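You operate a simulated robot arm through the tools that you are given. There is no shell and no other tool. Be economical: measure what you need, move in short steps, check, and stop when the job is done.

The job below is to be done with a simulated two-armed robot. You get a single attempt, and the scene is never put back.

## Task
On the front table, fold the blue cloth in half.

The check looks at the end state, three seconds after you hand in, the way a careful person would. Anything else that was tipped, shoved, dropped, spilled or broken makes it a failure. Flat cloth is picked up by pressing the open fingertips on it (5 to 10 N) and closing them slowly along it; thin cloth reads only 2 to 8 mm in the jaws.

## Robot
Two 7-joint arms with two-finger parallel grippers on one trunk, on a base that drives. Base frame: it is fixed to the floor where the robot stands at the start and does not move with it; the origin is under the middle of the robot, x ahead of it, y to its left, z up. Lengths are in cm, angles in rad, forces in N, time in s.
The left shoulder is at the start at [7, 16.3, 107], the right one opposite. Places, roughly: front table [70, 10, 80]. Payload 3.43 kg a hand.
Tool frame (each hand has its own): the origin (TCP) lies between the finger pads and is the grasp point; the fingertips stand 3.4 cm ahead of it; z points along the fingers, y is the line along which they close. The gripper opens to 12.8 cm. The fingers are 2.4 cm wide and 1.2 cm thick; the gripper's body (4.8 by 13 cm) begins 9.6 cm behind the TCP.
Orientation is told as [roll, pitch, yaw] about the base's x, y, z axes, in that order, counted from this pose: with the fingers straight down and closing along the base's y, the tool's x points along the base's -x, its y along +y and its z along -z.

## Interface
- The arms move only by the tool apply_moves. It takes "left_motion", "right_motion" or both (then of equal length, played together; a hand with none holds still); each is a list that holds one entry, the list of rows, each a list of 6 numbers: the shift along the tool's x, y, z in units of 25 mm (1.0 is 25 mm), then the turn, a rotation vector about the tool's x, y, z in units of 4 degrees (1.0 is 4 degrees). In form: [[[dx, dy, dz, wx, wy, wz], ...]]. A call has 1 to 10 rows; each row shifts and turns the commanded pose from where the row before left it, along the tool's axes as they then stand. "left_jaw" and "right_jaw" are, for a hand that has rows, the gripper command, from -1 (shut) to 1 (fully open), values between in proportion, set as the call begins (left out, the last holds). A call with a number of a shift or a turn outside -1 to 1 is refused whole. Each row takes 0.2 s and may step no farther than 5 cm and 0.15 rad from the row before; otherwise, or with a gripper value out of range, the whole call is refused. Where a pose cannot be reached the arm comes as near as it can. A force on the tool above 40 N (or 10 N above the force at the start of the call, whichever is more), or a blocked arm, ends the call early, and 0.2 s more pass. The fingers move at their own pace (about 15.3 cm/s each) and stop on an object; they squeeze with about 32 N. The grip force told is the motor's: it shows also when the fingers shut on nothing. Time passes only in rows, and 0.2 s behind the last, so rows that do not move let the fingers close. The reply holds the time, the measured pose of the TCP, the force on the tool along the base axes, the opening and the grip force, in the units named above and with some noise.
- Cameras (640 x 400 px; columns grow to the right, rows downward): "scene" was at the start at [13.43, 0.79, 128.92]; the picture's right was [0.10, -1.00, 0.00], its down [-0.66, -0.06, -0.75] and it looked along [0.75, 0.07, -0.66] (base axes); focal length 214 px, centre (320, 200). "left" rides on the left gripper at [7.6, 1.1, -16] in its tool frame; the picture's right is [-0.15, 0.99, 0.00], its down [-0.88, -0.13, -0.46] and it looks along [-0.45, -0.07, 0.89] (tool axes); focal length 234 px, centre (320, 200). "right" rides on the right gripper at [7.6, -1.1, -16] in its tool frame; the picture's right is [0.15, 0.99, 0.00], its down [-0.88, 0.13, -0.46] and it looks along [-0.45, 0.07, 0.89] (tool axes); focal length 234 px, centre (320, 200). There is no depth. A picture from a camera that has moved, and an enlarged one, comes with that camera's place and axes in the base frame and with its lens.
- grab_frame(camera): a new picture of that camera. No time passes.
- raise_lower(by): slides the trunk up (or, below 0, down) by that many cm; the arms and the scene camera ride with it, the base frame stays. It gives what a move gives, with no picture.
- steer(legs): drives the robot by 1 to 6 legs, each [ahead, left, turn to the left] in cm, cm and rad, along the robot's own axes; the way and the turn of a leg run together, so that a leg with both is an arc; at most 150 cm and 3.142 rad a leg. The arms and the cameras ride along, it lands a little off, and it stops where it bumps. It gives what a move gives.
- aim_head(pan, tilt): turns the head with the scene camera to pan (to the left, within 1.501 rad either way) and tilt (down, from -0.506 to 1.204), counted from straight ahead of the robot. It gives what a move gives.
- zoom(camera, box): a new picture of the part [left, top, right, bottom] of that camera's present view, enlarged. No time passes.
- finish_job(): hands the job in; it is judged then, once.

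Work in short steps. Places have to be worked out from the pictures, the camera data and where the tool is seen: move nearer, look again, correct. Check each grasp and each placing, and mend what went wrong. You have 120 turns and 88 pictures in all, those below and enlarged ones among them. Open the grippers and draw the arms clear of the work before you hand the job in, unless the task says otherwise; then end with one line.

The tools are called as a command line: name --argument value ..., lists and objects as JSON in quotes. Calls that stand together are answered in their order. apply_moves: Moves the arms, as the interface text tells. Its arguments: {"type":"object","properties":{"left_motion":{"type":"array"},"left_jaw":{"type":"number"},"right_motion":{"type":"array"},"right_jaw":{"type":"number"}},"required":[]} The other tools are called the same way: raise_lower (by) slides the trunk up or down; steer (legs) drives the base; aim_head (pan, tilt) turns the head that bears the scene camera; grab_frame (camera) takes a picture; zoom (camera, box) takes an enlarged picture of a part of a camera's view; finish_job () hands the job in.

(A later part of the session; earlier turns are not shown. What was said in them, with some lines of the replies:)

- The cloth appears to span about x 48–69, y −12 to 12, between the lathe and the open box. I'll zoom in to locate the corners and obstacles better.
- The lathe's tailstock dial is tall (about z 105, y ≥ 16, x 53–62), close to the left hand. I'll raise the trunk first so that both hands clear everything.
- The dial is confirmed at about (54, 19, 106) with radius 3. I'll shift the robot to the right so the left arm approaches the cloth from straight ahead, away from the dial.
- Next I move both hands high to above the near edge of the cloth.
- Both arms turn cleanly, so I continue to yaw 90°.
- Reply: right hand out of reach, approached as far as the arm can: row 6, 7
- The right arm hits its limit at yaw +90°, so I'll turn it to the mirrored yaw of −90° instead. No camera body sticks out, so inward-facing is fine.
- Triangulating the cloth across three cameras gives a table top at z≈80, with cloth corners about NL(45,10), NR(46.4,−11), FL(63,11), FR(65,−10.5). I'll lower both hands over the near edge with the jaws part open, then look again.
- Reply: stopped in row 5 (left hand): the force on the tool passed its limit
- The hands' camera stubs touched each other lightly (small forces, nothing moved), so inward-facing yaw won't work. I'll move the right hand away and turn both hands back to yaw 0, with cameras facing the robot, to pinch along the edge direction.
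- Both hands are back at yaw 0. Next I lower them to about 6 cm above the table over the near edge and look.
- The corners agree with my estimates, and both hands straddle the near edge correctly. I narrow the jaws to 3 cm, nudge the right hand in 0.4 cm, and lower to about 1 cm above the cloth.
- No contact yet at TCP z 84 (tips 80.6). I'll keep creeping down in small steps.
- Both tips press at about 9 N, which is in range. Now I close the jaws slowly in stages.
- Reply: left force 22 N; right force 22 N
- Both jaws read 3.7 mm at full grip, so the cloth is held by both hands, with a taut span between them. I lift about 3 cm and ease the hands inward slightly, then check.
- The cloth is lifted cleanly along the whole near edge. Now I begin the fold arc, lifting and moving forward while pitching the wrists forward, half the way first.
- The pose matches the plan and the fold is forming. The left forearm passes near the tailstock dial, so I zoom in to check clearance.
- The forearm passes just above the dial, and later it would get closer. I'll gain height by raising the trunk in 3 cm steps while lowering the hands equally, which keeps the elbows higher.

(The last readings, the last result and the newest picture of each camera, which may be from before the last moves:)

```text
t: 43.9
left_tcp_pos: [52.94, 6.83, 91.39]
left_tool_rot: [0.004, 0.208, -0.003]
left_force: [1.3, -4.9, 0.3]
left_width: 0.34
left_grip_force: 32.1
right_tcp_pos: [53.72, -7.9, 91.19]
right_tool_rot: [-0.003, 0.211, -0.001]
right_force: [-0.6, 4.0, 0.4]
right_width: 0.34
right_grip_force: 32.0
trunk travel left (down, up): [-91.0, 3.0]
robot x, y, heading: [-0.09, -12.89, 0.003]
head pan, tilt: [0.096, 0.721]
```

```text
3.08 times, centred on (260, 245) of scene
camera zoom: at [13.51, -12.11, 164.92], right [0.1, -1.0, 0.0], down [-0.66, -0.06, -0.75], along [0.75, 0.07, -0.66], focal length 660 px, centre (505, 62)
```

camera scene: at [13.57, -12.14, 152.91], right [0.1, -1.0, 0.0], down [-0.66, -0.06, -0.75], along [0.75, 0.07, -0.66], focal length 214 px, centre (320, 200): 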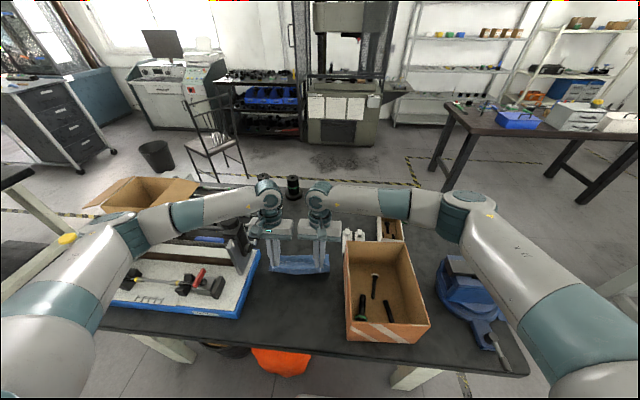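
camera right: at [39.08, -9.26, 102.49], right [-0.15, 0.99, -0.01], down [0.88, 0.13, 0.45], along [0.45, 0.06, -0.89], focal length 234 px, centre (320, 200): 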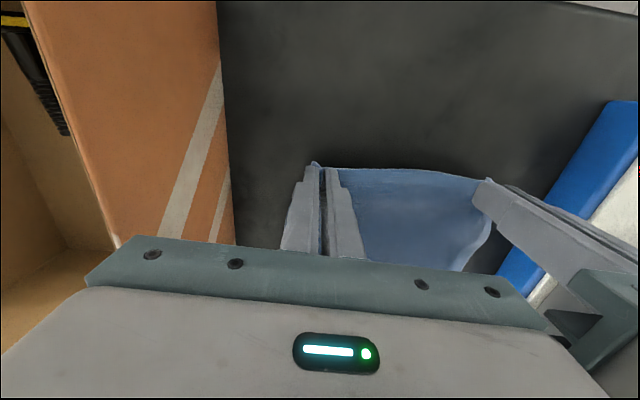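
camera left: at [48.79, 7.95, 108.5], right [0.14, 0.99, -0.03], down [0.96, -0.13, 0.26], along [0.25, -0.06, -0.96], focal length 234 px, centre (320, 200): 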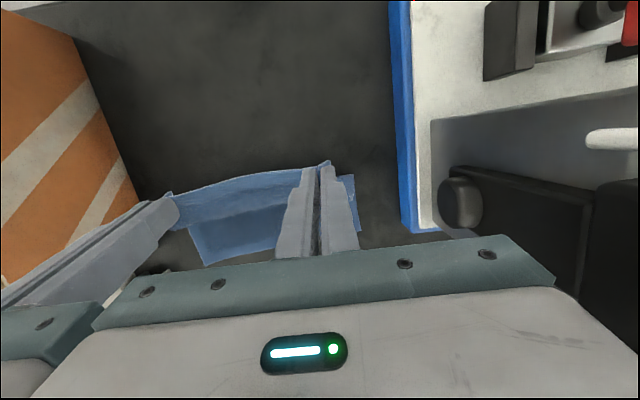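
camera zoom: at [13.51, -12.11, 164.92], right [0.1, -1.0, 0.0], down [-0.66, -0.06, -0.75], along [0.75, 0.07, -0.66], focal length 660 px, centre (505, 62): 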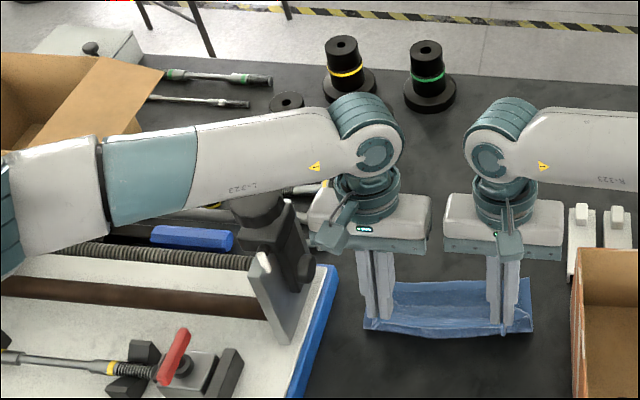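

I want a better idea of forearm height relative to the dial, so I take a full scene view tilted to show the left arm.

aim_head --pan 0.5 --tilt 0.85

grab_frame --camera "scene"

grab_frame --camera "right"

```text
t: 44.8
left_tcp_pos: [52.96, 6.91, 91.26]
left_tool_rot: [0.004, 0.209, -0.003]
left_force: [0.6, -5.1, 0.7]
left_width: 0.36
left_grip_force: 32.1
right_tcp_pos: [53.53, -8.1, 91.15]
right_tool_rot: [-0.004, 0.208, 0.001]
right_force: [-0.9, 3.2, -0.2]
right_width: 0.33
right_grip_force: 31.8
trunk travel left (down, up): [-91.0, 3.0]
robot x, y, heading: [-0.13, -13.08, 0.001]
head pan, tilt: [0.499, 0.85]
```

```text
62 pictures are left
camera scene: at [11.91, -9.21, 163.88], right [0.48, -0.88, 0.0], down [-0.66, -0.36, -0.66], along [0.58, 0.32, -0.75], focal length 214 px, centre (320, 200)
```

scene: 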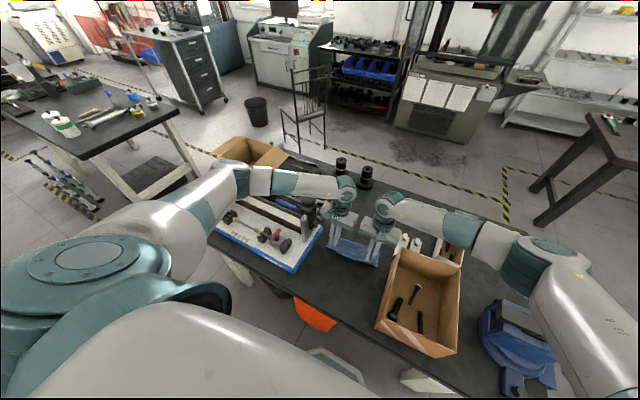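

```text
61 pictures are left
camera right: at [49.66, -9.05, 108.38], right [-0.14, 0.99, 0.03], down [0.96, 0.13, 0.26], along [0.26, 0.06, -0.96], focal length 234 px, centre (320, 200)
```

right: 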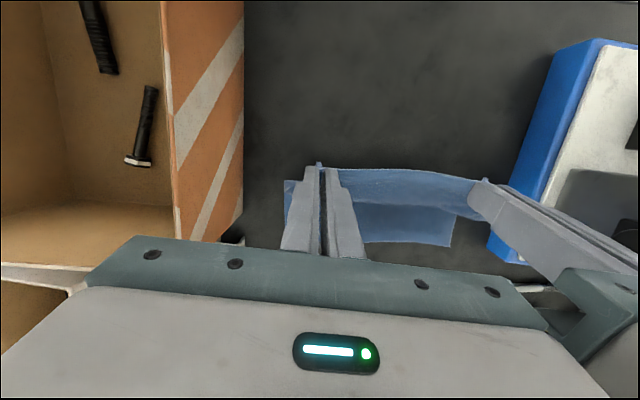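

The forearm runs well above and in front of the dial, with about 3 cm predicted at the end pose. I raise the last 3 cm of trunk, then carry the edge forward and down most of the way.

raise_lower --by 3

apply_moves --left_motion '[[[-0.73, 0, 0.254, 0, 0, 0], [-0.73, 0, 0.254, 0, 0, 0], [-0.65, 0, 0.169, 0, 0, 0], [-0.65, 0, 0.169, 0, 0, 0], [-0.58, 0, 0.326, 0, 0, 0], [-0.58, 0, 0.326, 0, 0, 0]]]' --right_motion '[[[-0.73, 0, 0.254, 0, 0, 0], [-0.73, 0, 0.254, 0, 0, 0], [-0.65, 0, 0.169, 0, 0, 0], [-0.65, 0, 0.169, 0, 0, 0], [-0.58, 0, 0.326, 0, 0, 0], [-0.58, 0, 0.326, 0, 0, 0]]]'

zoom --camera "scene" --box '[280, 160, 440, 280]'

grab_frame --camera "left"

```text
t: 45.5
left_tcp_pos: [52.94, 6.97, 94.29]
left_tool_rot: [0.004, 0.21, -0.002]
left_force: [0.9, -4.2, 0.4]
left_width: 0.35
left_grip_force: 31.8
right_tcp_pos: [53.62, -7.99, 94.12]
right_tool_rot: [-0.007, 0.214, 0.001]
right_force: [0.0, 3.7, 0.4]
right_width: 0.34
right_grip_force: 32.1
trunk travel left (down, up): [-94.0, 0.0]
robot x, y, heading: [-0.27, -12.91, 0.001]
head pan, tilt: [0.499, 0.85]
```

```text
t: 46.9
left_tcp_pos: [61.7, 6.88, 88.58]
left_tool_rot: [0.001, 0.208, 0.0]
left_force: [0.7, -5.3, 0.0]
left_width: 0.36
left_grip_force: 31.4
right_tcp_pos: [62.46, -7.87, 88.37]
right_tool_rot: [-0.005, 0.211, -0.001]
right_force: [0.1, 5.0, 0.8]
right_width: 0.37
right_grip_force: 31.9
trunk travel left (down, up): [-94.0, 0.0]
robot x, y, heading: [0.0, -12.99, -0.0]
head pan, tilt: [0.499, 0.85]
```

```text
3.33 times, centred on (360, 220) of scene
camera zoom: at [12.0, -9.12, 166.87], right [0.48, -0.88, 0.0], down [-0.66, -0.36, -0.66], along [0.58, 0.32, -0.75], focal length 715 px, centre (187, 133)
```

zoom: 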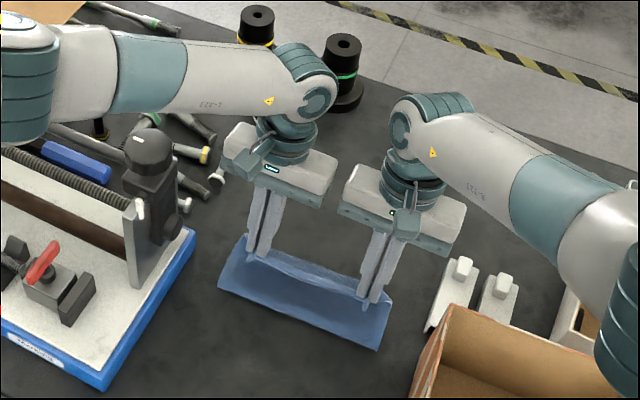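

```text
59 pictures are left
camera left: at [57.53, 8.04, 105.83], right [0.14, 0.99, -0.03], down [0.96, -0.13, 0.26], along [0.26, -0.06, -0.96], focal length 234 px, centre (320, 200)
```

left: 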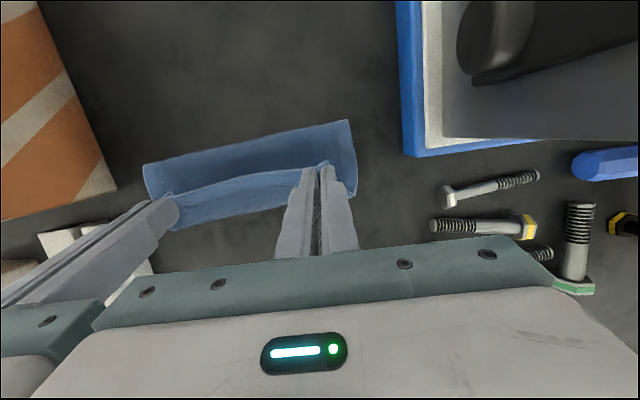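

The fold is forming evenly and the left arm is clear of the dial. I finish the last forward-down segment to set the edge on the far edge.

apply_moves --left_motion '[[[-0.456, 0, 0.414, 0, 0, 0], [-0.456, 0, 0.414, 0, 0, 0], [-0.4, 0, 0.36, 0, 0, 0]]]' --right_motion '[[[-0.47, 0, 0.41, 0, 0, 0], [-0.47, 0, 0.41, 0, 0, 0], [-0.42, 0, 0.36, 0, 0, 0]]]'

grab_frame --camera "left"

zoom --camera "scene" --box '[300, 180, 420, 270]'

```text
t: 47.7
left_tcp_pos: [64.32, 6.67, 85.07]
left_tool_rot: [0.002, 0.208, -0.003]
left_force: [0.1, -10.1, 0.3]
left_width: 0.37
left_grip_force: 31.7
right_tcp_pos: [63.17, -8.58, 86.32]
right_tool_rot: [-0.003, 0.21, 0.002]
right_force: [1.2, 9.6, 0.0]
right_width: 0.36
right_grip_force: 32.0
right hand out of reach, approached as far as the arm can: row 2, 3
trunk travel left (down, up): [-94.0, 0.0]
robot x, y, heading: [0.38, -13.01, -0.001]
head pan, tilt: [0.499, 0.85]
```

```text
58 pictures are left
camera left: at [60.14, 7.8, 102.34], right [0.15, 0.99, -0.03], down [0.96, -0.13, 0.26], along [0.26, -0.07, -0.96], focal length 234 px, centre (320, 200)
```

left: 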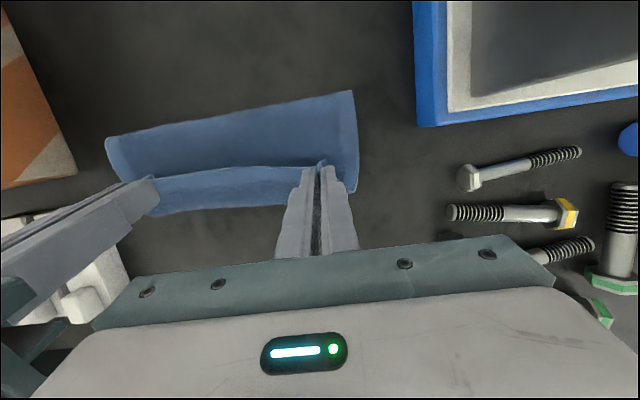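

```text
4.44 times, centred on (360, 225) of scene
camera zoom: at [11.95, -9.36, 166.88], right [0.48, -0.88, 0.0], down [-0.66, -0.36, -0.66], along [0.58, 0.32, -0.75], focal length 953 px, centre (142, 89)
```

zoom: 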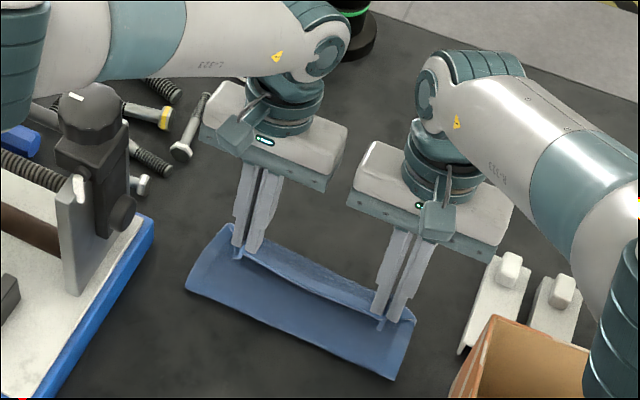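

The right arm reached its limit about 2 cm short because the trunk is too high. I'll trade trunk height back, moving the hands up 3 cm and the trunk down 3 cm, twice, which puts the target back in the right arm's reach.

apply_moves --left_motion '[[[0.125, 0, -0.587, 0, 0, 0], [0.125, 0, -0.587, 0, 0, 0]]]' --right_motion '[[[0.125, 0, -0.587, 0, 0, 0], [0.125, 0, -0.587, 0, 0, 0]]]'

raise_lower --by -3

apply_moves --left_motion '[[[0.125, 0, -0.587, 0, 0, 0], [0.125, 0, -0.587, 0, 0, 0]]]' --right_motion '[[[0.125, 0, -0.587, 0, 0, 0], [0.125, 0, -0.587, 0, 0, 0]]]'

raise_lower --by -3

```text
t: 48.3
left_tcp_pos: [64.23, 6.8, 88.07]
left_tool_rot: [0.001, 0.208, 0.0]
left_force: [-1.3, -12.4, 0.9]
left_width: 0.37
left_grip_force: 31.6
right_tcp_pos: [63.04, -8.53, 89.3]
right_tool_rot: [-0.005, 0.21, 0.002]
right_force: [0.6, 11.5, -1.2]
right_width: 0.34
right_grip_force: 32.2
trunk travel left (down, up): [-94.0, 0.0]
robot x, y, heading: [-0.58, -12.85, -0.001]
head pan, tilt: [0.499, 0.85]
```

```text
t: 49.1
left_tcp_pos: [64.25, 6.89, 85.04]
left_tool_rot: [0.002, 0.208, -0.001]
left_force: [-0.7, -15.0, 1.6]
left_width: 0.36
left_grip_force: 31.9
right_tcp_pos: [63.05, -8.54, 86.41]
right_tool_rot: [-0.004, 0.209, -0.001]
right_force: [0.8, 14.4, -1.1]
right_width: 0.38
right_grip_force: 32.2
trunk travel left (down, up): [-91.0, 3.0]
robot x, y, heading: [-0.0, -13.08, -0.002]
head pan, tilt: [0.499, 0.85]
```

```text
t: 49.7
left_tcp_pos: [64.3, 6.92, 88.13]
left_tool_rot: [0.004, 0.208, -0.002]
left_force: [-1.8, -15.3, 1.4]
left_width: 0.37
left_grip_force: 31.3
right_tcp_pos: [63.12, -8.5, 89.42]
right_tool_rot: [-0.003, 0.208, 0.0]
right_force: [1.0, 15.2, 0.1]
right_width: 0.38
right_grip_force: 31.6
trunk travel left (down, up): [-91.0, 3.0]
robot x, y, heading: [0.09, -12.98, -0.005]
head pan, tilt: [0.499, 0.85]
```

```text
t: 50.4
left_tcp_pos: [64.25, 6.91, 84.96]
left_tool_rot: [-0.001, 0.208, -0.002]
left_force: [-1.1, -15.7, 1.3]
left_width: 0.34
left_grip_force: 32.3
right_tcp_pos: [63.08, -8.64, 86.27]
right_tool_rot: [-0.003, 0.21, 0.0]
right_force: [0.9, 14.7, -1.3]
right_width: 0.35
right_grip_force: 31.7
trunk travel left (down, up): [-88.0, 6.0]
robot x, y, heading: [-0.07, -13.03, 0.0]
head pan, tilt: [0.499, 0.85]
```

The right hand's command is now where it actually is. I move it on to its target beside the far edge.

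apply_moves --right_motion '[[[-0.45, 0.16, 0.1, 0, 0, 0], [-0.45, 0.16, 0.2, 0, 0, 0]]]'

grab_frame --camera "left"

grab_frame --camera "right"

```text
t: 51.0
left_tcp_pos: [64.37, 7.22, 85.04]
left_tool_rot: [0.005, 0.208, -0.002]
left_force: [0.2, -5.9, -1.0]
left_width: 0.36
left_grip_force: 32.0
right_tcp_pos: [65.11, -7.78, 85.15]
right_tool_rot: [-0.009, 0.212, -0.002]
right_force: [-1.3, 5.6, -0.3]
right_width: 0.33
right_grip_force: 32.0
trunk travel left (down, up): [-88.0, 6.0]
robot x, y, heading: [-0.03, -13.02, 0.002]
head pan, tilt: [0.499, 0.85]
```

```text
56 pictures are left
camera left: at [60.16, 8.24, 102.29], right [0.14, 0.99, -0.03], down [0.96, -0.13, 0.26], along [0.26, -0.06, -0.96], focal length 234 px, centre (320, 200)
```

left: 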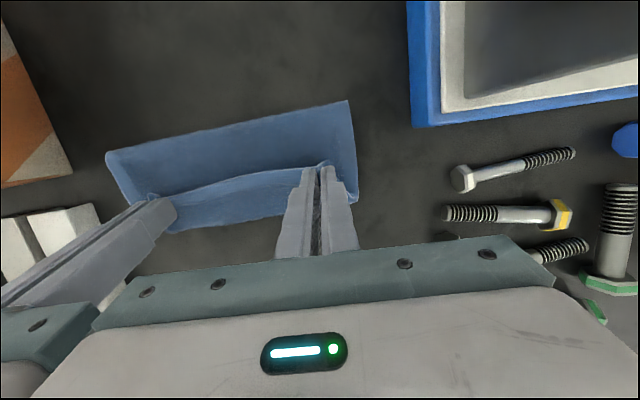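

```text
55 pictures are left
camera right: at [61.13, -8.86, 102.27], right [-0.14, 0.99, 0.02], down [0.96, 0.13, 0.26], along [0.25, 0.06, -0.97], focal length 234 px, centre (320, 200)
```

right: 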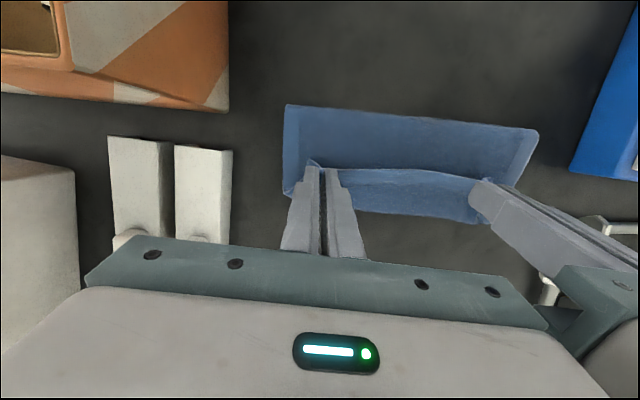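

Bottom layer: the fold line is at x≈58.3 and the far edge at ≈67, so the whole cloth slid about 3 cm forward and the top edge is ~3.5 cm short of it. Driving the base forward 3.4 cm would carry both hands straight on, so I check arm/dial clearance first.

grab_frame --camera "scene"

zoom --camera "scene" --box '[220, 160, 420, 285]'

```text
54 pictures are left
camera scene: at [11.88, -9.01, 160.87], right [0.48, -0.88, 0.0], down [-0.66, -0.36, -0.66], along [0.58, 0.31, -0.75], focal length 214 px, centre (320, 200)
```

scene: 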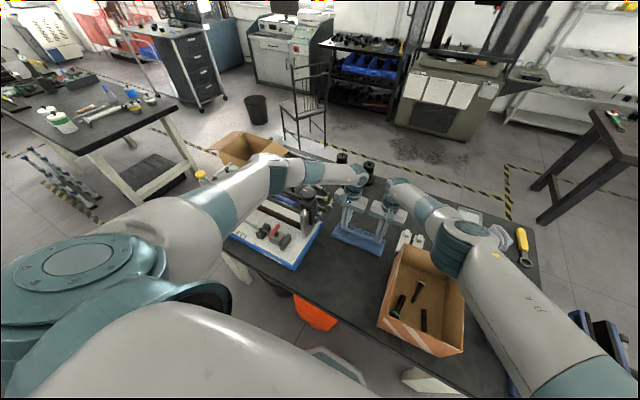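

```text
3.20 times, centred on (320, 222) of scene
camera zoom: at [11.88, -9.01, 160.87], right [0.48, -0.88, 0.0], down [-0.66, -0.36, -0.66], along [0.58, 0.31, -0.75], focal length 686 px, centre (320, 128)
```

zoom: 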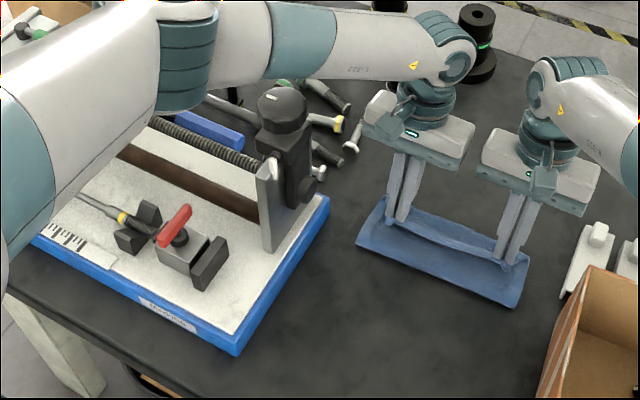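

The forearm is about 4 cm or more above the dial and stays so when moving forward. I drive 3.4 cm ahead.

steer --legs '[[3.4, 0, 0]]'

grab_frame --camera "left"

grab_frame --camera "right"

```text
t: 51.9
left_tcp_pos: [67.23, 7.05, 85.48]
left_tool_rot: [0.003, 0.203, -0.001]
left_force: [-0.7, -2.4, 1.0]
left_width: 0.33
left_grip_force: 31.8
right_tcp_pos: [67.99, -7.88, 85.38]
right_tool_rot: [-0.005, 0.205, 0.001]
right_force: [0.1, 3.0, 0.9]
right_width: 0.37
right_grip_force: 32.2
trunk travel left (down, up): [-88.0, 6.0]
robot x, y, heading: [3.61, -13.01, -0.003]
head pan, tilt: [0.499, 0.85]
```

```text
52 pictures are left
camera left: at [62.99, 8.01, 102.67], right [0.14, 0.99, -0.03], down [0.95, -0.13, 0.27], along [0.26, -0.06, -0.96], focal length 234 px, centre (320, 200)
```

left: 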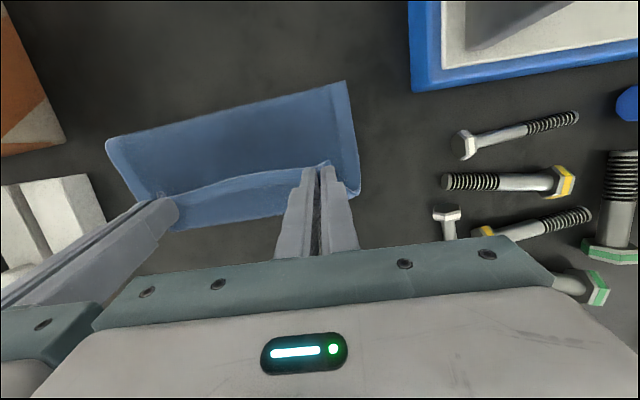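

```text
51 pictures are left
camera right: at [63.95, -8.92, 102.62], right [-0.14, 0.99, 0.03], down [0.95, 0.13, 0.27], along [0.26, 0.06, -0.96], focal length 234 px, centre (320, 200)
```

right: 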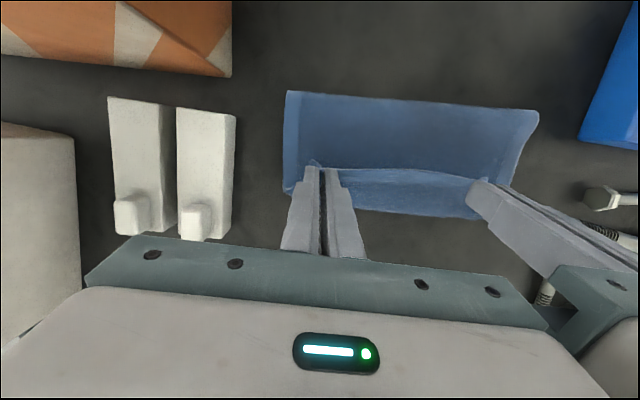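

Cloth is dragging along with the hands, as the far edge still leads by ~3.5 cm. I'll lift the tips about 3 cm so that they no longer drag the bottom layer, and look.

apply_moves --left_motion '[[[0.125, 0, -0.587, 0, 0, 0], [0.125, 0, -0.587, 0, 0, 0]]]' --right_motion '[[[0.125, 0, -0.587, 0, 0, 0], [0.125, 0, -0.587, 0, 0, 0]]]'

grab_frame --camera "left"

zoom --camera "scene" --box '[300, 180, 420, 270]'

```text
t: 52.5
left_tcp_pos: [67.57, 6.9, 88.24]
left_tool_rot: [0.005, 0.209, 0.0]
left_force: [0.0, -1.5, 0.9]
left_width: 0.35
left_grip_force: 32.3
right_tcp_pos: [68.18, -7.77, 88.09]
right_tool_rot: [-0.005, 0.209, 0.004]
right_force: [-1.3, 1.1, -0.1]
right_width: 0.34
right_grip_force: 32.0
trunk travel left (down, up): [-88.0, 6.0]
robot x, y, heading: [3.62, -12.82, -0.002]
head pan, tilt: [0.499, 0.85]
```

```text
50 pictures are left
camera left: at [63.28, 7.99, 105.49], right [0.14, 0.99, -0.03], down [0.96, -0.13, 0.26], along [0.26, -0.06, -0.96], focal length 234 px, centre (320, 200)
```

left: 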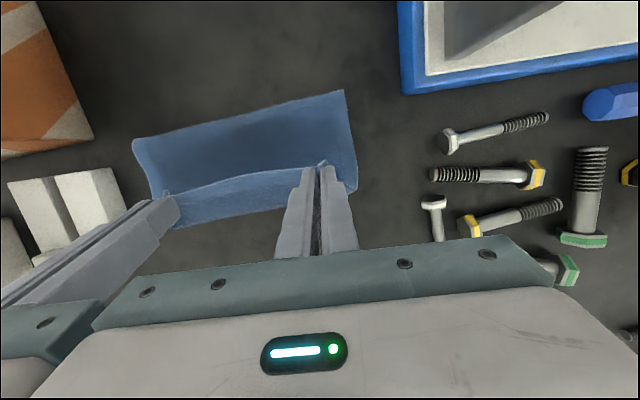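

```text
4.44 times, centred on (360, 225) of scene
camera zoom: at [14.9, -9.25, 160.9], right [0.48, -0.88, 0.0], down [-0.66, -0.36, -0.66], along [0.58, 0.32, -0.75], focal length 953 px, centre (142, 89)
```

zoom: 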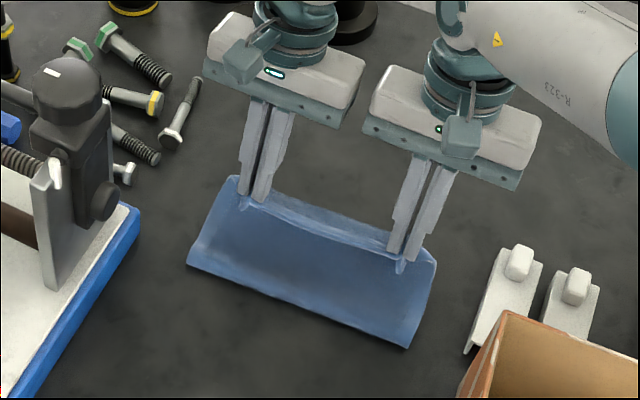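

The lifted view shows the bottom layer is longer (far edge x≈70.9, fold ≈59.5), so the top edge needs ~3.3 cm more forward. With the tips lifted I drive forward again so the fold rolls rather than drags.

steer --legs '[[3.2, 0, 0]]'

grab_frame --camera "left"

zoom --camera "scene" --box '[300, 180, 420, 270]'

```text
t: 53.3
left_tcp_pos: [70.34, 7.07, 88.42]
left_tool_rot: [0.004, 0.204, 0.0]
left_force: [-0.3, -2.0, 0.4]
left_width: 0.34
left_grip_force: 32.4
right_tcp_pos: [71.1, -7.64, 88.48]
right_tool_rot: [-0.005, 0.207, 0.001]
right_force: [-0.8, 1.4, 0.6]
right_width: 0.33
right_grip_force: 31.8
trunk travel left (down, up): [-88.0, 6.0]
robot x, y, heading: [6.21, -13.02, -0.0]
head pan, tilt: [0.499, 0.85]
```

```text
48 pictures are left
camera left: at [66.14, 8.06, 105.67], right [0.14, 0.99, -0.03], down [0.95, -0.13, 0.27], along [0.26, -0.06, -0.96], focal length 234 px, centre (320, 200)
```

left: 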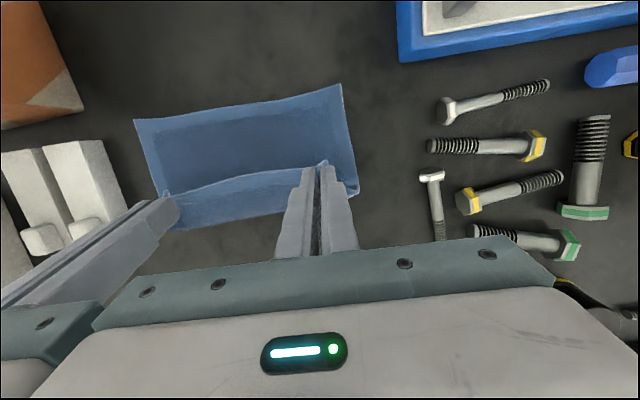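

```text
4.44 times, centred on (360, 225) of scene
camera zoom: at [17.59, -9.19, 160.95], right [0.48, -0.88, 0.0], down [-0.66, -0.36, -0.66], along [0.58, 0.32, -0.75], focal length 953 px, centre (142, 89)
```

zoom: 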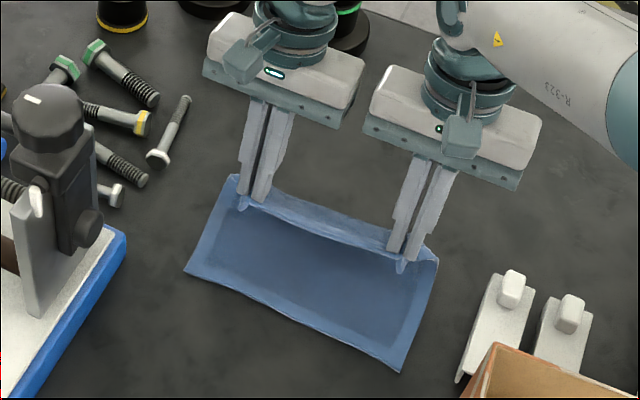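

The picture is ambiguous about which visible line is the fold and which are edges. I zoom in closely to read the hem borders.

zoom --camera "scene" --box '[330, 205, 390, 255]'

zoom --camera "left" --box '[120, 70, 370, 240]'

```text
8.00 times, centred on (360, 230) of scene
camera zoom: at [17.59, -9.19, 160.95], right [0.48, -0.88, 0.0], down [-0.66, -0.36, -0.66], along [0.58, 0.32, -0.75], focal length 1716 px, centre (0, -40)
```

zoom: 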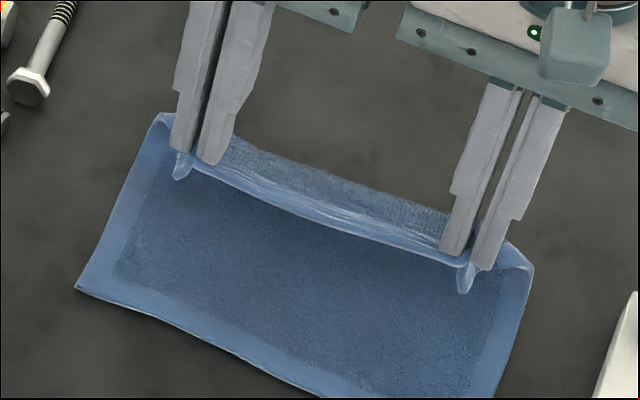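

```text
2.35 times, centred on (245, 155) of left
camera zoom: at [66.14, 8.06, 105.67], right [0.14, 0.99, -0.03], down [0.95, -0.13, 0.27], along [0.26, -0.06, -0.96], focal length 551 px, centre (496, 306)
```

zoom: 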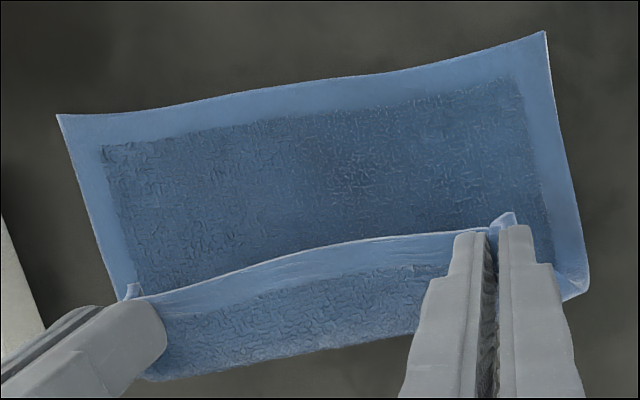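

The zoom settles it: from the held edge (crest) the cloth runs forward, folds at the far side (x≈72–73), and the bottom layer returns toward the robot to a hemmed free edge at x≈61.4. So I need to bring the held edge back onto that near free edge. I move back 3 cm first and check that this reading is right.

apply_moves --left_motion '[[[0.587, 0, 0.125, 0, 0, 0], [0.587, 0, 0.125, 0, 0, 0]]]' --right_motion '[[[0.587, 0, 0.125, 0, 0, 0], [0.587, 0, 0.125, 0, 0, 0]]]'

zoom --camera "scene" --box '[320, 195, 400, 260]'

zoom --camera "left" --box '[100, 50, 370, 240]'

```text
t: 53.9
left_tcp_pos: [67.66, 6.92, 88.18]
left_tool_rot: [0.003, 0.206, 0.001]
left_force: [0.1, -0.6, 0.2]
left_width: 0.32
left_grip_force: 31.4
right_tcp_pos: [68.29, -7.67, 88.32]
right_tool_rot: [-0.002, 0.208, 0.001]
right_force: [-0.5, 1.5, -0.1]
right_width: 0.33
right_grip_force: 31.9
trunk travel left (down, up): [-88.0, 6.0]
robot x, y, heading: [6.27, -13.0, -0.001]
head pan, tilt: [0.499, 0.85]
```

```text
6.15 times, centred on (360, 228) of scene
camera zoom: at [18.0, -9.21, 160.91], right [0.48, -0.88, 0.0], down [-0.66, -0.36, -0.66], along [0.58, 0.32, -0.75], focal length 1320 px, centre (74, 31)
```

zoom: 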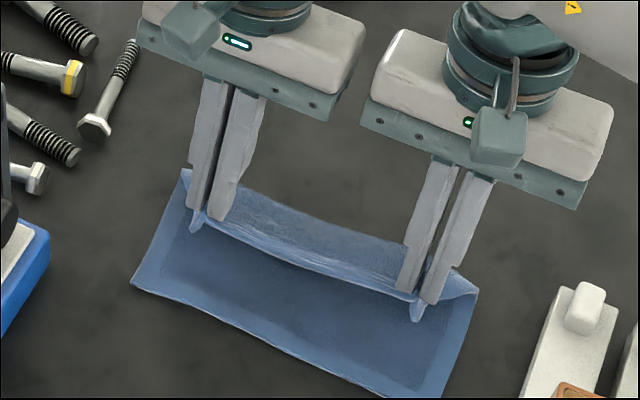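

```text
2.11 times, centred on (235, 145) of left
camera zoom: at [63.35, 8.03, 105.49], right [0.14, 0.99, -0.03], down [0.96, -0.13, 0.27], along [0.26, -0.06, -0.96], focal length 493 px, centre (499, 316)
```

zoom: 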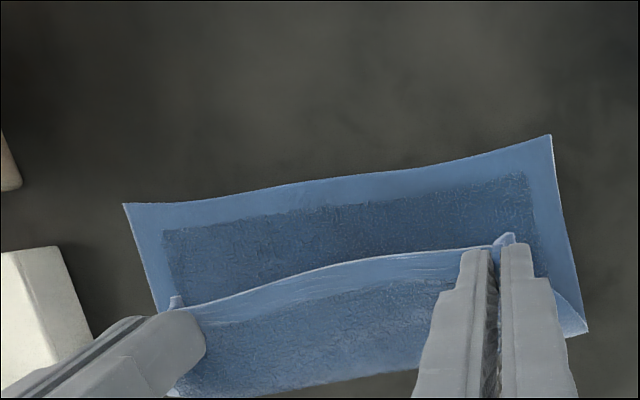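

Confirmed: the near free edge stays at x≈61.6 while the top layer grew. Now I carry the held edge back in an arc onto it while bringing the hands back to vertical.

apply_moves --left_motion '[[[0.631, -0.06, -0.68, 0, -1, 0], [0.602, -0.06, 0.4, 0, -1, 0], [0.539, 0, 0.555, 0, -1, 0], [0.28, 0, 0.68, 0, 0, 0]]]' --right_motion '[[[0.631, -0.06, -0.68, 0, -1, 0], [0.602, -0.06, 0.4, 0, -1, 0], [0.665, 0, 0.58, 0, -1, 0], [0.4, 0, 0.7, 0, 0, 0]]]'

zoom --camera "scene" --box '[320, 195, 400, 260]'

zoom --camera "left" --box '[100, 50, 370, 240]'

zoom --camera "right" --box '[260, 50, 530, 240]'

```text
t: 54.9
left_tcp_pos: [62.73, 6.68, 86.31]
left_tool_rot: [0.004, -0.001, 0.001]
left_force: [-0.4, -2.0, 0.8]
left_width: 0.34
left_grip_force: 32.2
right_tcp_pos: [63.05, -8.07, 86.16]
right_tool_rot: [-0.004, 0.001, 0.002]
right_force: [-0.6, 1.2, -0.1]
right_width: 0.32
right_grip_force: 32.0
trunk travel left (down, up): [-88.0, 6.0]
robot x, y, heading: [6.48, -12.86, 0.001]
head pan, tilt: [0.499, 0.85]
```

```text
6.15 times, centred on (360, 228) of scene
camera zoom: at [18.35, -9.21, 160.88], right [0.48, -0.88, 0.0], down [-0.66, -0.36, -0.66], along [0.58, 0.32, -0.75], focal length 1320 px, centre (74, 31)
```

zoom: 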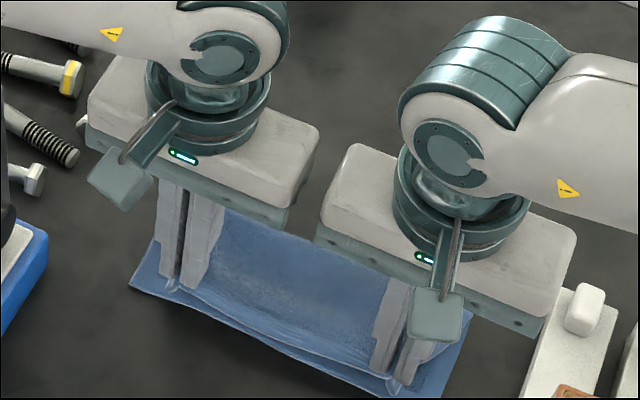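

```text
2.11 times, centred on (235, 145) of left
camera zoom: at [55.08, 7.73, 102.39], right [0.15, 0.99, 0.0], down [0.88, -0.13, 0.46], along [0.45, -0.06, -0.89], focal length 493 px, centre (499, 316)
```

zoom: 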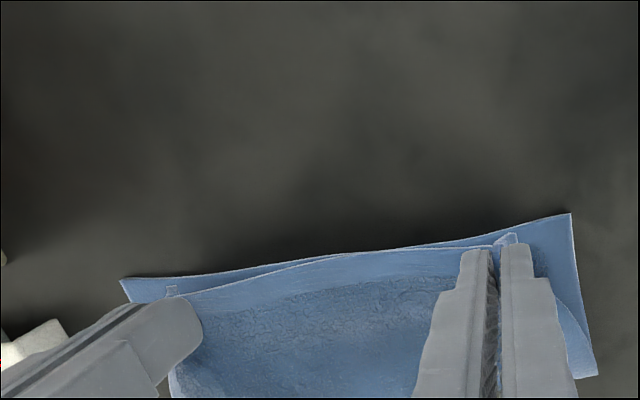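

```text
2.11 times, centred on (395, 145) of right
camera zoom: at [55.5, -9.19, 102.22], right [-0.15, 0.99, 0.0], down [0.88, 0.13, 0.46], along [0.45, 0.06, -0.89], focal length 493 px, centre (162, 316)
```

zoom: 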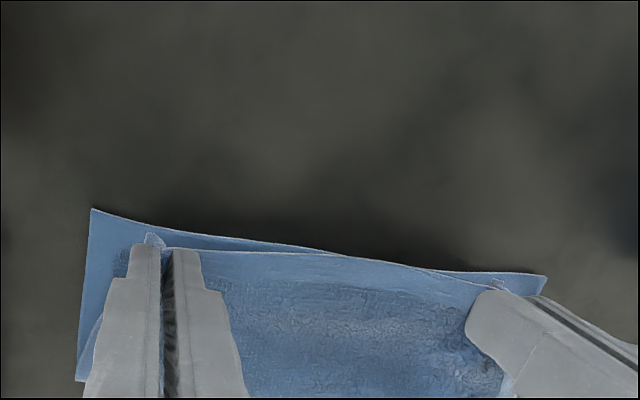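

The held edge is nearly aligned over the near free edge (corners at about (61.5, 10.2) and (61.5, −11.6)). I lower the last ~1.5 cm.

apply_moves --left_motion '[[[0.06, 0, 0.28, 0, 0, 0], [0.06, 0, 0.28, 0, 0, 0], [0, 0, 0.1, 0, 0, 0]]]' --right_motion '[[[0.1, 0, 0.26, 0, 0, 0], [0.1, 0, 0.26, 0, 0, 0], [0, 0, 0.1, 0, 0, 0]]]'

zoom --camera "left" --box '[100, 50, 370, 240]'

zoom --camera "right" --box '[260, 50, 530, 240]'

```text
t: 55.7
left_tcp_pos: [62.59, 6.73, 84.78]
left_tool_rot: [0.003, -0.003, -0.001]
left_force: [0.0, -2.9, 1.0]
left_width: 0.31
left_grip_force: 32.1
right_tcp_pos: [62.43, -8.03, 84.67]
right_tool_rot: [-0.006, 0.001, 0.002]
right_force: [-0.7, 2.6, 1.5]
right_width: 0.35
right_grip_force: 32.0
trunk travel left (down, up): [-88.0, 6.0]
robot x, y, heading: [6.36, -12.92, -0.002]
head pan, tilt: [0.499, 0.85]
```

```text
2.11 times, centred on (235, 145) of left
camera zoom: at [54.88, 7.8, 100.7], right [0.15, 0.99, 0.0], down [0.88, -0.13, 0.46], along [0.45, -0.06, -0.89], focal length 493 px, centre (499, 316)
```

zoom: 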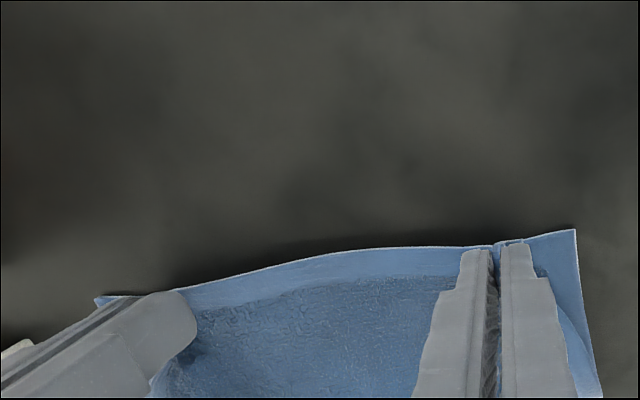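

```text
2.11 times, centred on (395, 145) of right
camera zoom: at [54.97, -9.15, 100.67], right [-0.15, 0.99, 0.0], down [0.88, 0.13, 0.45], along [0.45, 0.06, -0.89], focal length 493 px, centre (162, 316)
```

zoom: 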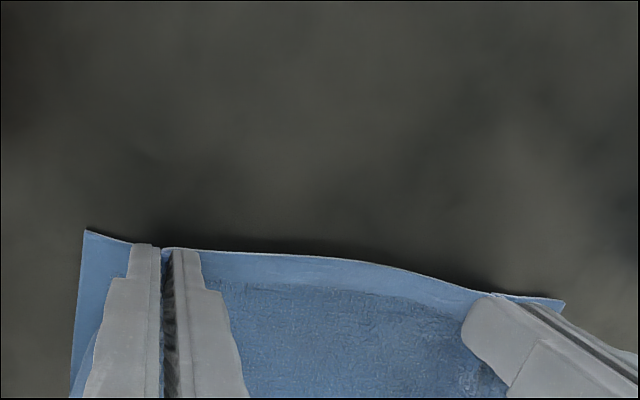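

The two edges coincide. I lower a bit more, then release by opening the jaws gently.

apply_moves --left_motion '[[[0, 0, 0.1, 0, 0, 0], [0, 0, 0.08, 0, 0, 0]]]' --right_motion '[[[0, 0, 0.1, 0, 0, 0], [0, 0, 0.06, 0, 0, 0]]]'

apply_moves --left_motion '[[[0, 0, 0, 0, 0, 0], [0, 0, 0, 0, 0, 0]]]' --right_motion '[[[0, 0, 0, 0, 0, 0], [0, 0, 0, 0, 0, 0]]]' --left_jaw -0.8 --right_jaw -0.8

apply_moves --left_motion '[[[0, 0, 0, 0, 0, 0], [0, 0, 0, 0, 0, 0]]]' --right_motion '[[[0, 0, 0, 0, 0, 0], [0, 0, 0, 0, 0, 0]]]' --left_jaw -0.55 --right_jaw -0.55

zoom --camera "left" --box '[100, 50, 370, 240]'

zoom --camera "right" --box '[260, 50, 530, 240]'

```text
t: 56.3
left_tcp_pos: [62.46, 6.7, 84.16]
left_tool_rot: [0.003, -0.002, -0.002]
left_force: [0.3, -2.4, 1.5]
left_width: 0.35
left_grip_force: 32.6
right_tcp_pos: [62.47, -8.03, 84.28]
right_tool_rot: [-0.002, 0.0, 0.002]
right_force: [-0.6, 2.7, 1.1]
right_width: 0.35
right_grip_force: 32.1
trunk travel left (down, up): [-88.0, 6.0]
robot x, y, heading: [7.14, -12.86, 0.003]
head pan, tilt: [0.499, 0.85]
```

```text
t: 56.9
left_tcp_pos: [62.44, 6.68, 84.28]
left_tool_rot: [0.003, 0.001, 0.0]
left_force: [0.0, 0.1, 1.9]
left_width: 1.27
left_grip_force: 0.0
right_tcp_pos: [62.27, -8.09, 84.45]
right_tool_rot: [-0.005, 0.001, 0.002]
right_force: [0.2, -0.8, 1.1]
right_width: 1.29
right_grip_force: 0.1
trunk travel left (down, up): [-88.0, 6.0]
robot x, y, heading: [6.59, -13.0, -0.002]
head pan, tilt: [0.499, 0.85]
```

```text
t: 57.5
left_tcp_pos: [62.59, 6.66, 84.24]
left_tool_rot: [0.004, -0.001, 0.0]
left_force: [0.4, 0.1, 0.8]
left_width: 2.82
left_grip_force: 0.0
right_tcp_pos: [62.41, -8.16, 84.27]
right_tool_rot: [-0.006, 0.001, 0.002]
right_force: [-0.4, -0.3, 1.4]
right_width: 2.87
right_grip_force: 0.1
trunk travel left (down, up): [-88.0, 6.0]
robot x, y, heading: [6.38, -12.99, -0.003]
head pan, tilt: [0.499, 0.85]
```

```text
2.11 times, centred on (235, 145) of left
camera zoom: at [54.86, 7.79, 100.26], right [0.15, 0.99, 0.0], down [0.88, -0.13, 0.46], along [0.45, -0.06, -0.89], focal length 493 px, centre (499, 316)
```

zoom: 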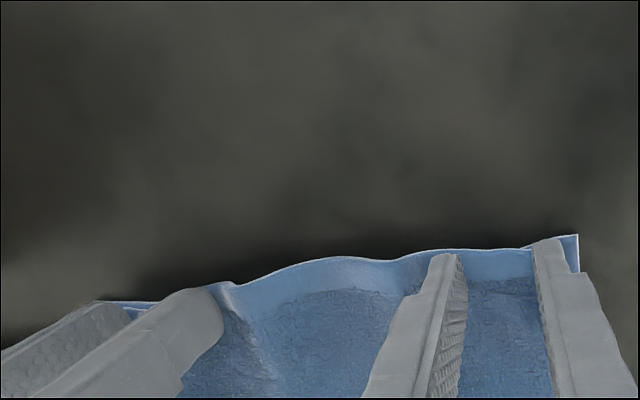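

```text
2.11 times, centred on (395, 145) of right
camera zoom: at [54.97, -9.15, 100.27], right [-0.15, 0.99, 0.0], down [0.88, 0.13, 0.45], along [0.45, 0.06, -0.89], focal length 493 px, centre (162, 316)
```

zoom: 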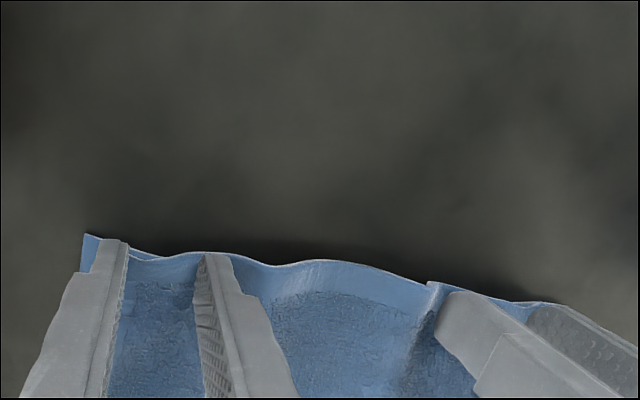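

Released, with the edges together. I lift both hands straight up.

apply_moves --left_motion '[[[0, 0, -0.2, 0, 0, 0], [0, 0, -0.4, 0, 0, 0], [0, 0, -0.8, 0, 0, 0], [0, 0, -1, 0, 0, 0], [0, 0, -1, 0, 0, 0], [0, 0, -1, 0, 0, 0], [0, 0, -1, 0, 0, 0]]]' --right_motion '[[[0, 0, -0.2, 0, 0, 0], [0, 0, -0.4, 0, 0, 0], [0, 0, -0.8, 0, 0, 0], [0, 0, -1, 0, 0, 0], [0, 0, -1, 0, 0, 0], [0, 0, -1, 0, 0, 0], [0, 0, -1, 0, 0, 0]]]'

zoom --camera "left" --box '[50, 80, 400, 300]'

zoom --camera "scene" --box '[300, 180, 420, 270]'

```text
t: 59.1
left_tcp_pos: [62.41, 6.66, 97.76]
left_tool_rot: [0.004, -0.002, 0.0]
left_force: [0.4, -0.4, 0.4]
left_width: 2.88
left_grip_force: 0.0
right_tcp_pos: [62.44, -8.04, 97.74]
right_tool_rot: [-0.005, 0.003, 0.001]
right_force: [-0.2, -0.1, 0.2]
right_width: 2.88
right_grip_force: 0.1
trunk travel left (down, up): [-88.0, 6.0]
robot x, y, heading: [6.76, -13.07, 0.003]
head pan, tilt: [0.499, 0.85]
```

```text
1.82 times, centred on (225, 190) of left
camera zoom: at [54.8, 7.7, 113.8], right [0.15, 0.99, 0.0], down [0.88, -0.13, 0.46], along [0.45, -0.06, -0.89], focal length 426 px, centre (493, 218)
```

zoom: 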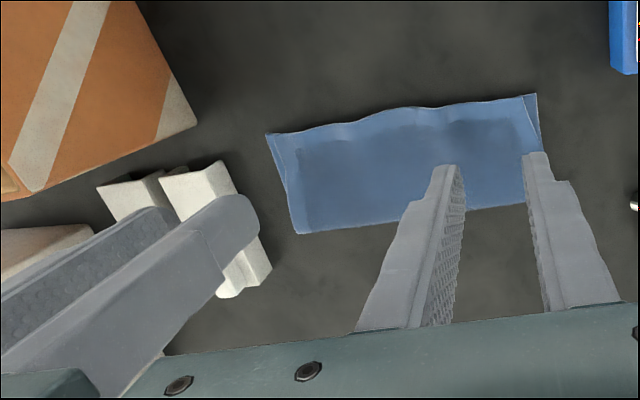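

```text
4.44 times, centred on (360, 225) of scene
camera zoom: at [18.28, -9.2, 160.87], right [0.48, -0.88, 0.0], down [-0.66, -0.36, -0.66], along [0.58, 0.32, -0.75], focal length 953 px, centre (142, 89)
```

zoom: 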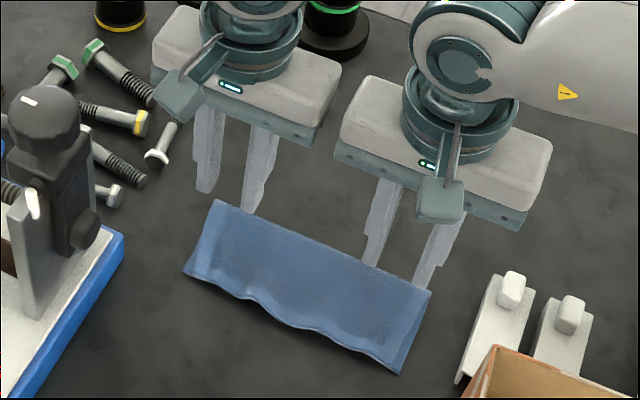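

The cloth lies folded with its edges together. I raise the hands well clear, open the jaws, and then back away to inspect.

apply_moves --left_motion '[[[0, 0, -1, 0, 0, 0], [0, 0, -1, 0, 0, 0], [0, 0, -1, 0, 0, 0], [0, 0, -1, 0, 0, 0], [0, 0, -1, 0, 0, 0], [0, 0, -1, 0, 0, 0], [0, 0, -1, 0, 0, 0], [0, 0, -1, 0, 0, 0]]]' --right_motion '[[[0, 0, -1, 0, 0, 0], [0, 0, -1, 0, 0, 0], [0, 0, -1, 0, 0, 0], [0, 0, -1, 0, 0, 0], [0, 0, -1, 0, 0, 0], [0, 0, -1, 0, 0, 0], [0, 0, -1, 0, 0, 0], [0, -0.5, -1, 0, 0, 0]]]'

apply_moves --left_motion '[[[0, 0, 0, 0, 0, 0], [0, 0, 0, 0, 0, 0]]]' --right_motion '[[[0, -1, 0, 0, 0, 0], [0, -1, 0, 0, 0, 0]]]' --left_jaw 0.5 --right_jaw 0.5

steer --legs '[[-12, 0, 0]]'

grab_frame --camera "scene"

zoom --camera "left" --box '[120, 60, 420, 250]'

```text
t: 60.9
left_tcp_pos: [62.49, 6.37, 117.71]
left_tool_rot: [0.004, -0.001, -0.001]
left_force: [0.2, 0.5, 0.9]
left_width: 2.89
left_grip_force: 0.2
right_tcp_pos: [62.47, -9.27, 117.91]
right_tool_rot: [-0.003, -0.001, 0.003]
right_force: [0.1, -0.5, -0.3]
right_width: 2.87
right_grip_force: 0.1
trunk travel left (down, up): [-88.0, 6.0]
robot x, y, heading: [6.18, -12.87, -0.003]
head pan, tilt: [0.499, 0.85]
```

```text
t: 61.5
left_tcp_pos: [62.43, 6.38, 117.67]
left_tool_rot: [0.006, -0.002, -0.003]
left_force: [-0.5, 0.0, 0.0]
left_width: 9.6
left_grip_force: 0.1
right_tcp_pos: [62.52, -14.45, 117.95]
right_tool_rot: [-0.002, 0.0, 0.003]
right_force: [-1.5, 0.0, -0.3]
right_width: 9.58
right_grip_force: 0.1
trunk travel left (down, up): [-88.0, 6.0]
robot x, y, heading: [6.23, -13.18, 0.002]
head pan, tilt: [0.499, 0.85]
```

```text
t: 62.8
left_tcp_pos: [50.7, 6.39, 117.57]
left_tool_rot: [0.004, 0.002, -0.002]
left_force: [0.5, 0.1, 0.3]
left_width: 9.6
left_grip_force: 0.1
right_tcp_pos: [50.7, -14.33, 117.83]
right_tool_rot: [-0.002, 0.004, -0.001]
right_force: [-0.1, -0.3, 0.3]
right_width: 9.59
right_grip_force: 0.1
trunk travel left (down, up): [-88.0, 6.0]
robot x, y, heading: [-5.41, -12.81, 0.005]
head pan, tilt: [0.499, 0.85]
```

```text
33 pictures are left
camera scene: at [6.57, -9.25, 160.85], right [0.48, -0.88, 0.0], down [-0.66, -0.36, -0.66], along [0.58, 0.32, -0.75], focal length 214 px, centre (320, 200)
```

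scene: 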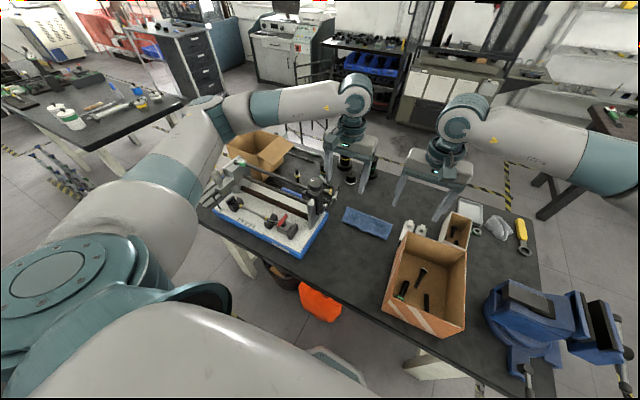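

```text
2.11 times, centred on (270, 155) of left
camera zoom: at [43.08, 7.54, 133.59], right [0.15, 0.99, 0.0], down [0.88, -0.13, 0.45], along [0.45, -0.06, -0.89], focal length 493 px, centre (425, 295)
```

zoom: 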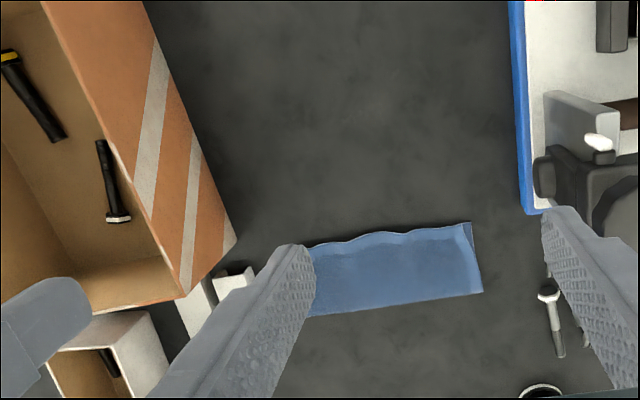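

The fold holds and the surroundings look untouched. One last close look at the cloth before I hand in.

zoom --camera "scene" --box '[325, 195, 415, 250]'

```text
7.11 times, centred on (370, 222) of scene
camera zoom: at [6.57, -9.25, 160.85], right [0.48, -0.88, 0.0], down [-0.66, -0.36, -0.66], along [0.58, 0.32, -0.75], focal length 1525 px, centre (-36, 40)
```

zoom: 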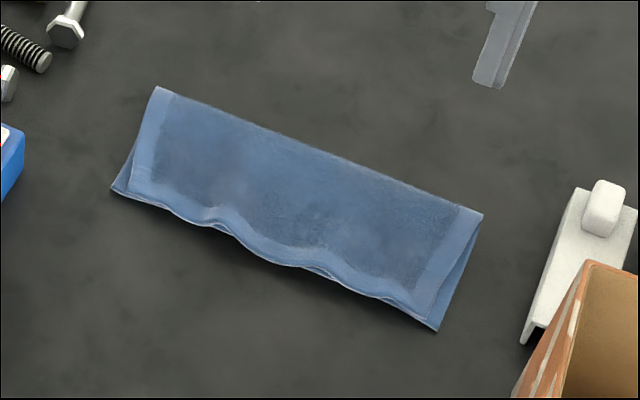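

The cloth is cleanly folded in half with its edges together, the grippers are open and the arms are clear, so I hand in.

finish_job

```text
The job is handed in.
```

The blue cloth is folded in half on the front table with its long edges together. The near edge is slightly wavy and the top corners sit about 1 cm inside the bottom ones. The cloth ended up further back on the table than it started, and nothing else looked disturbed in the last pictures.
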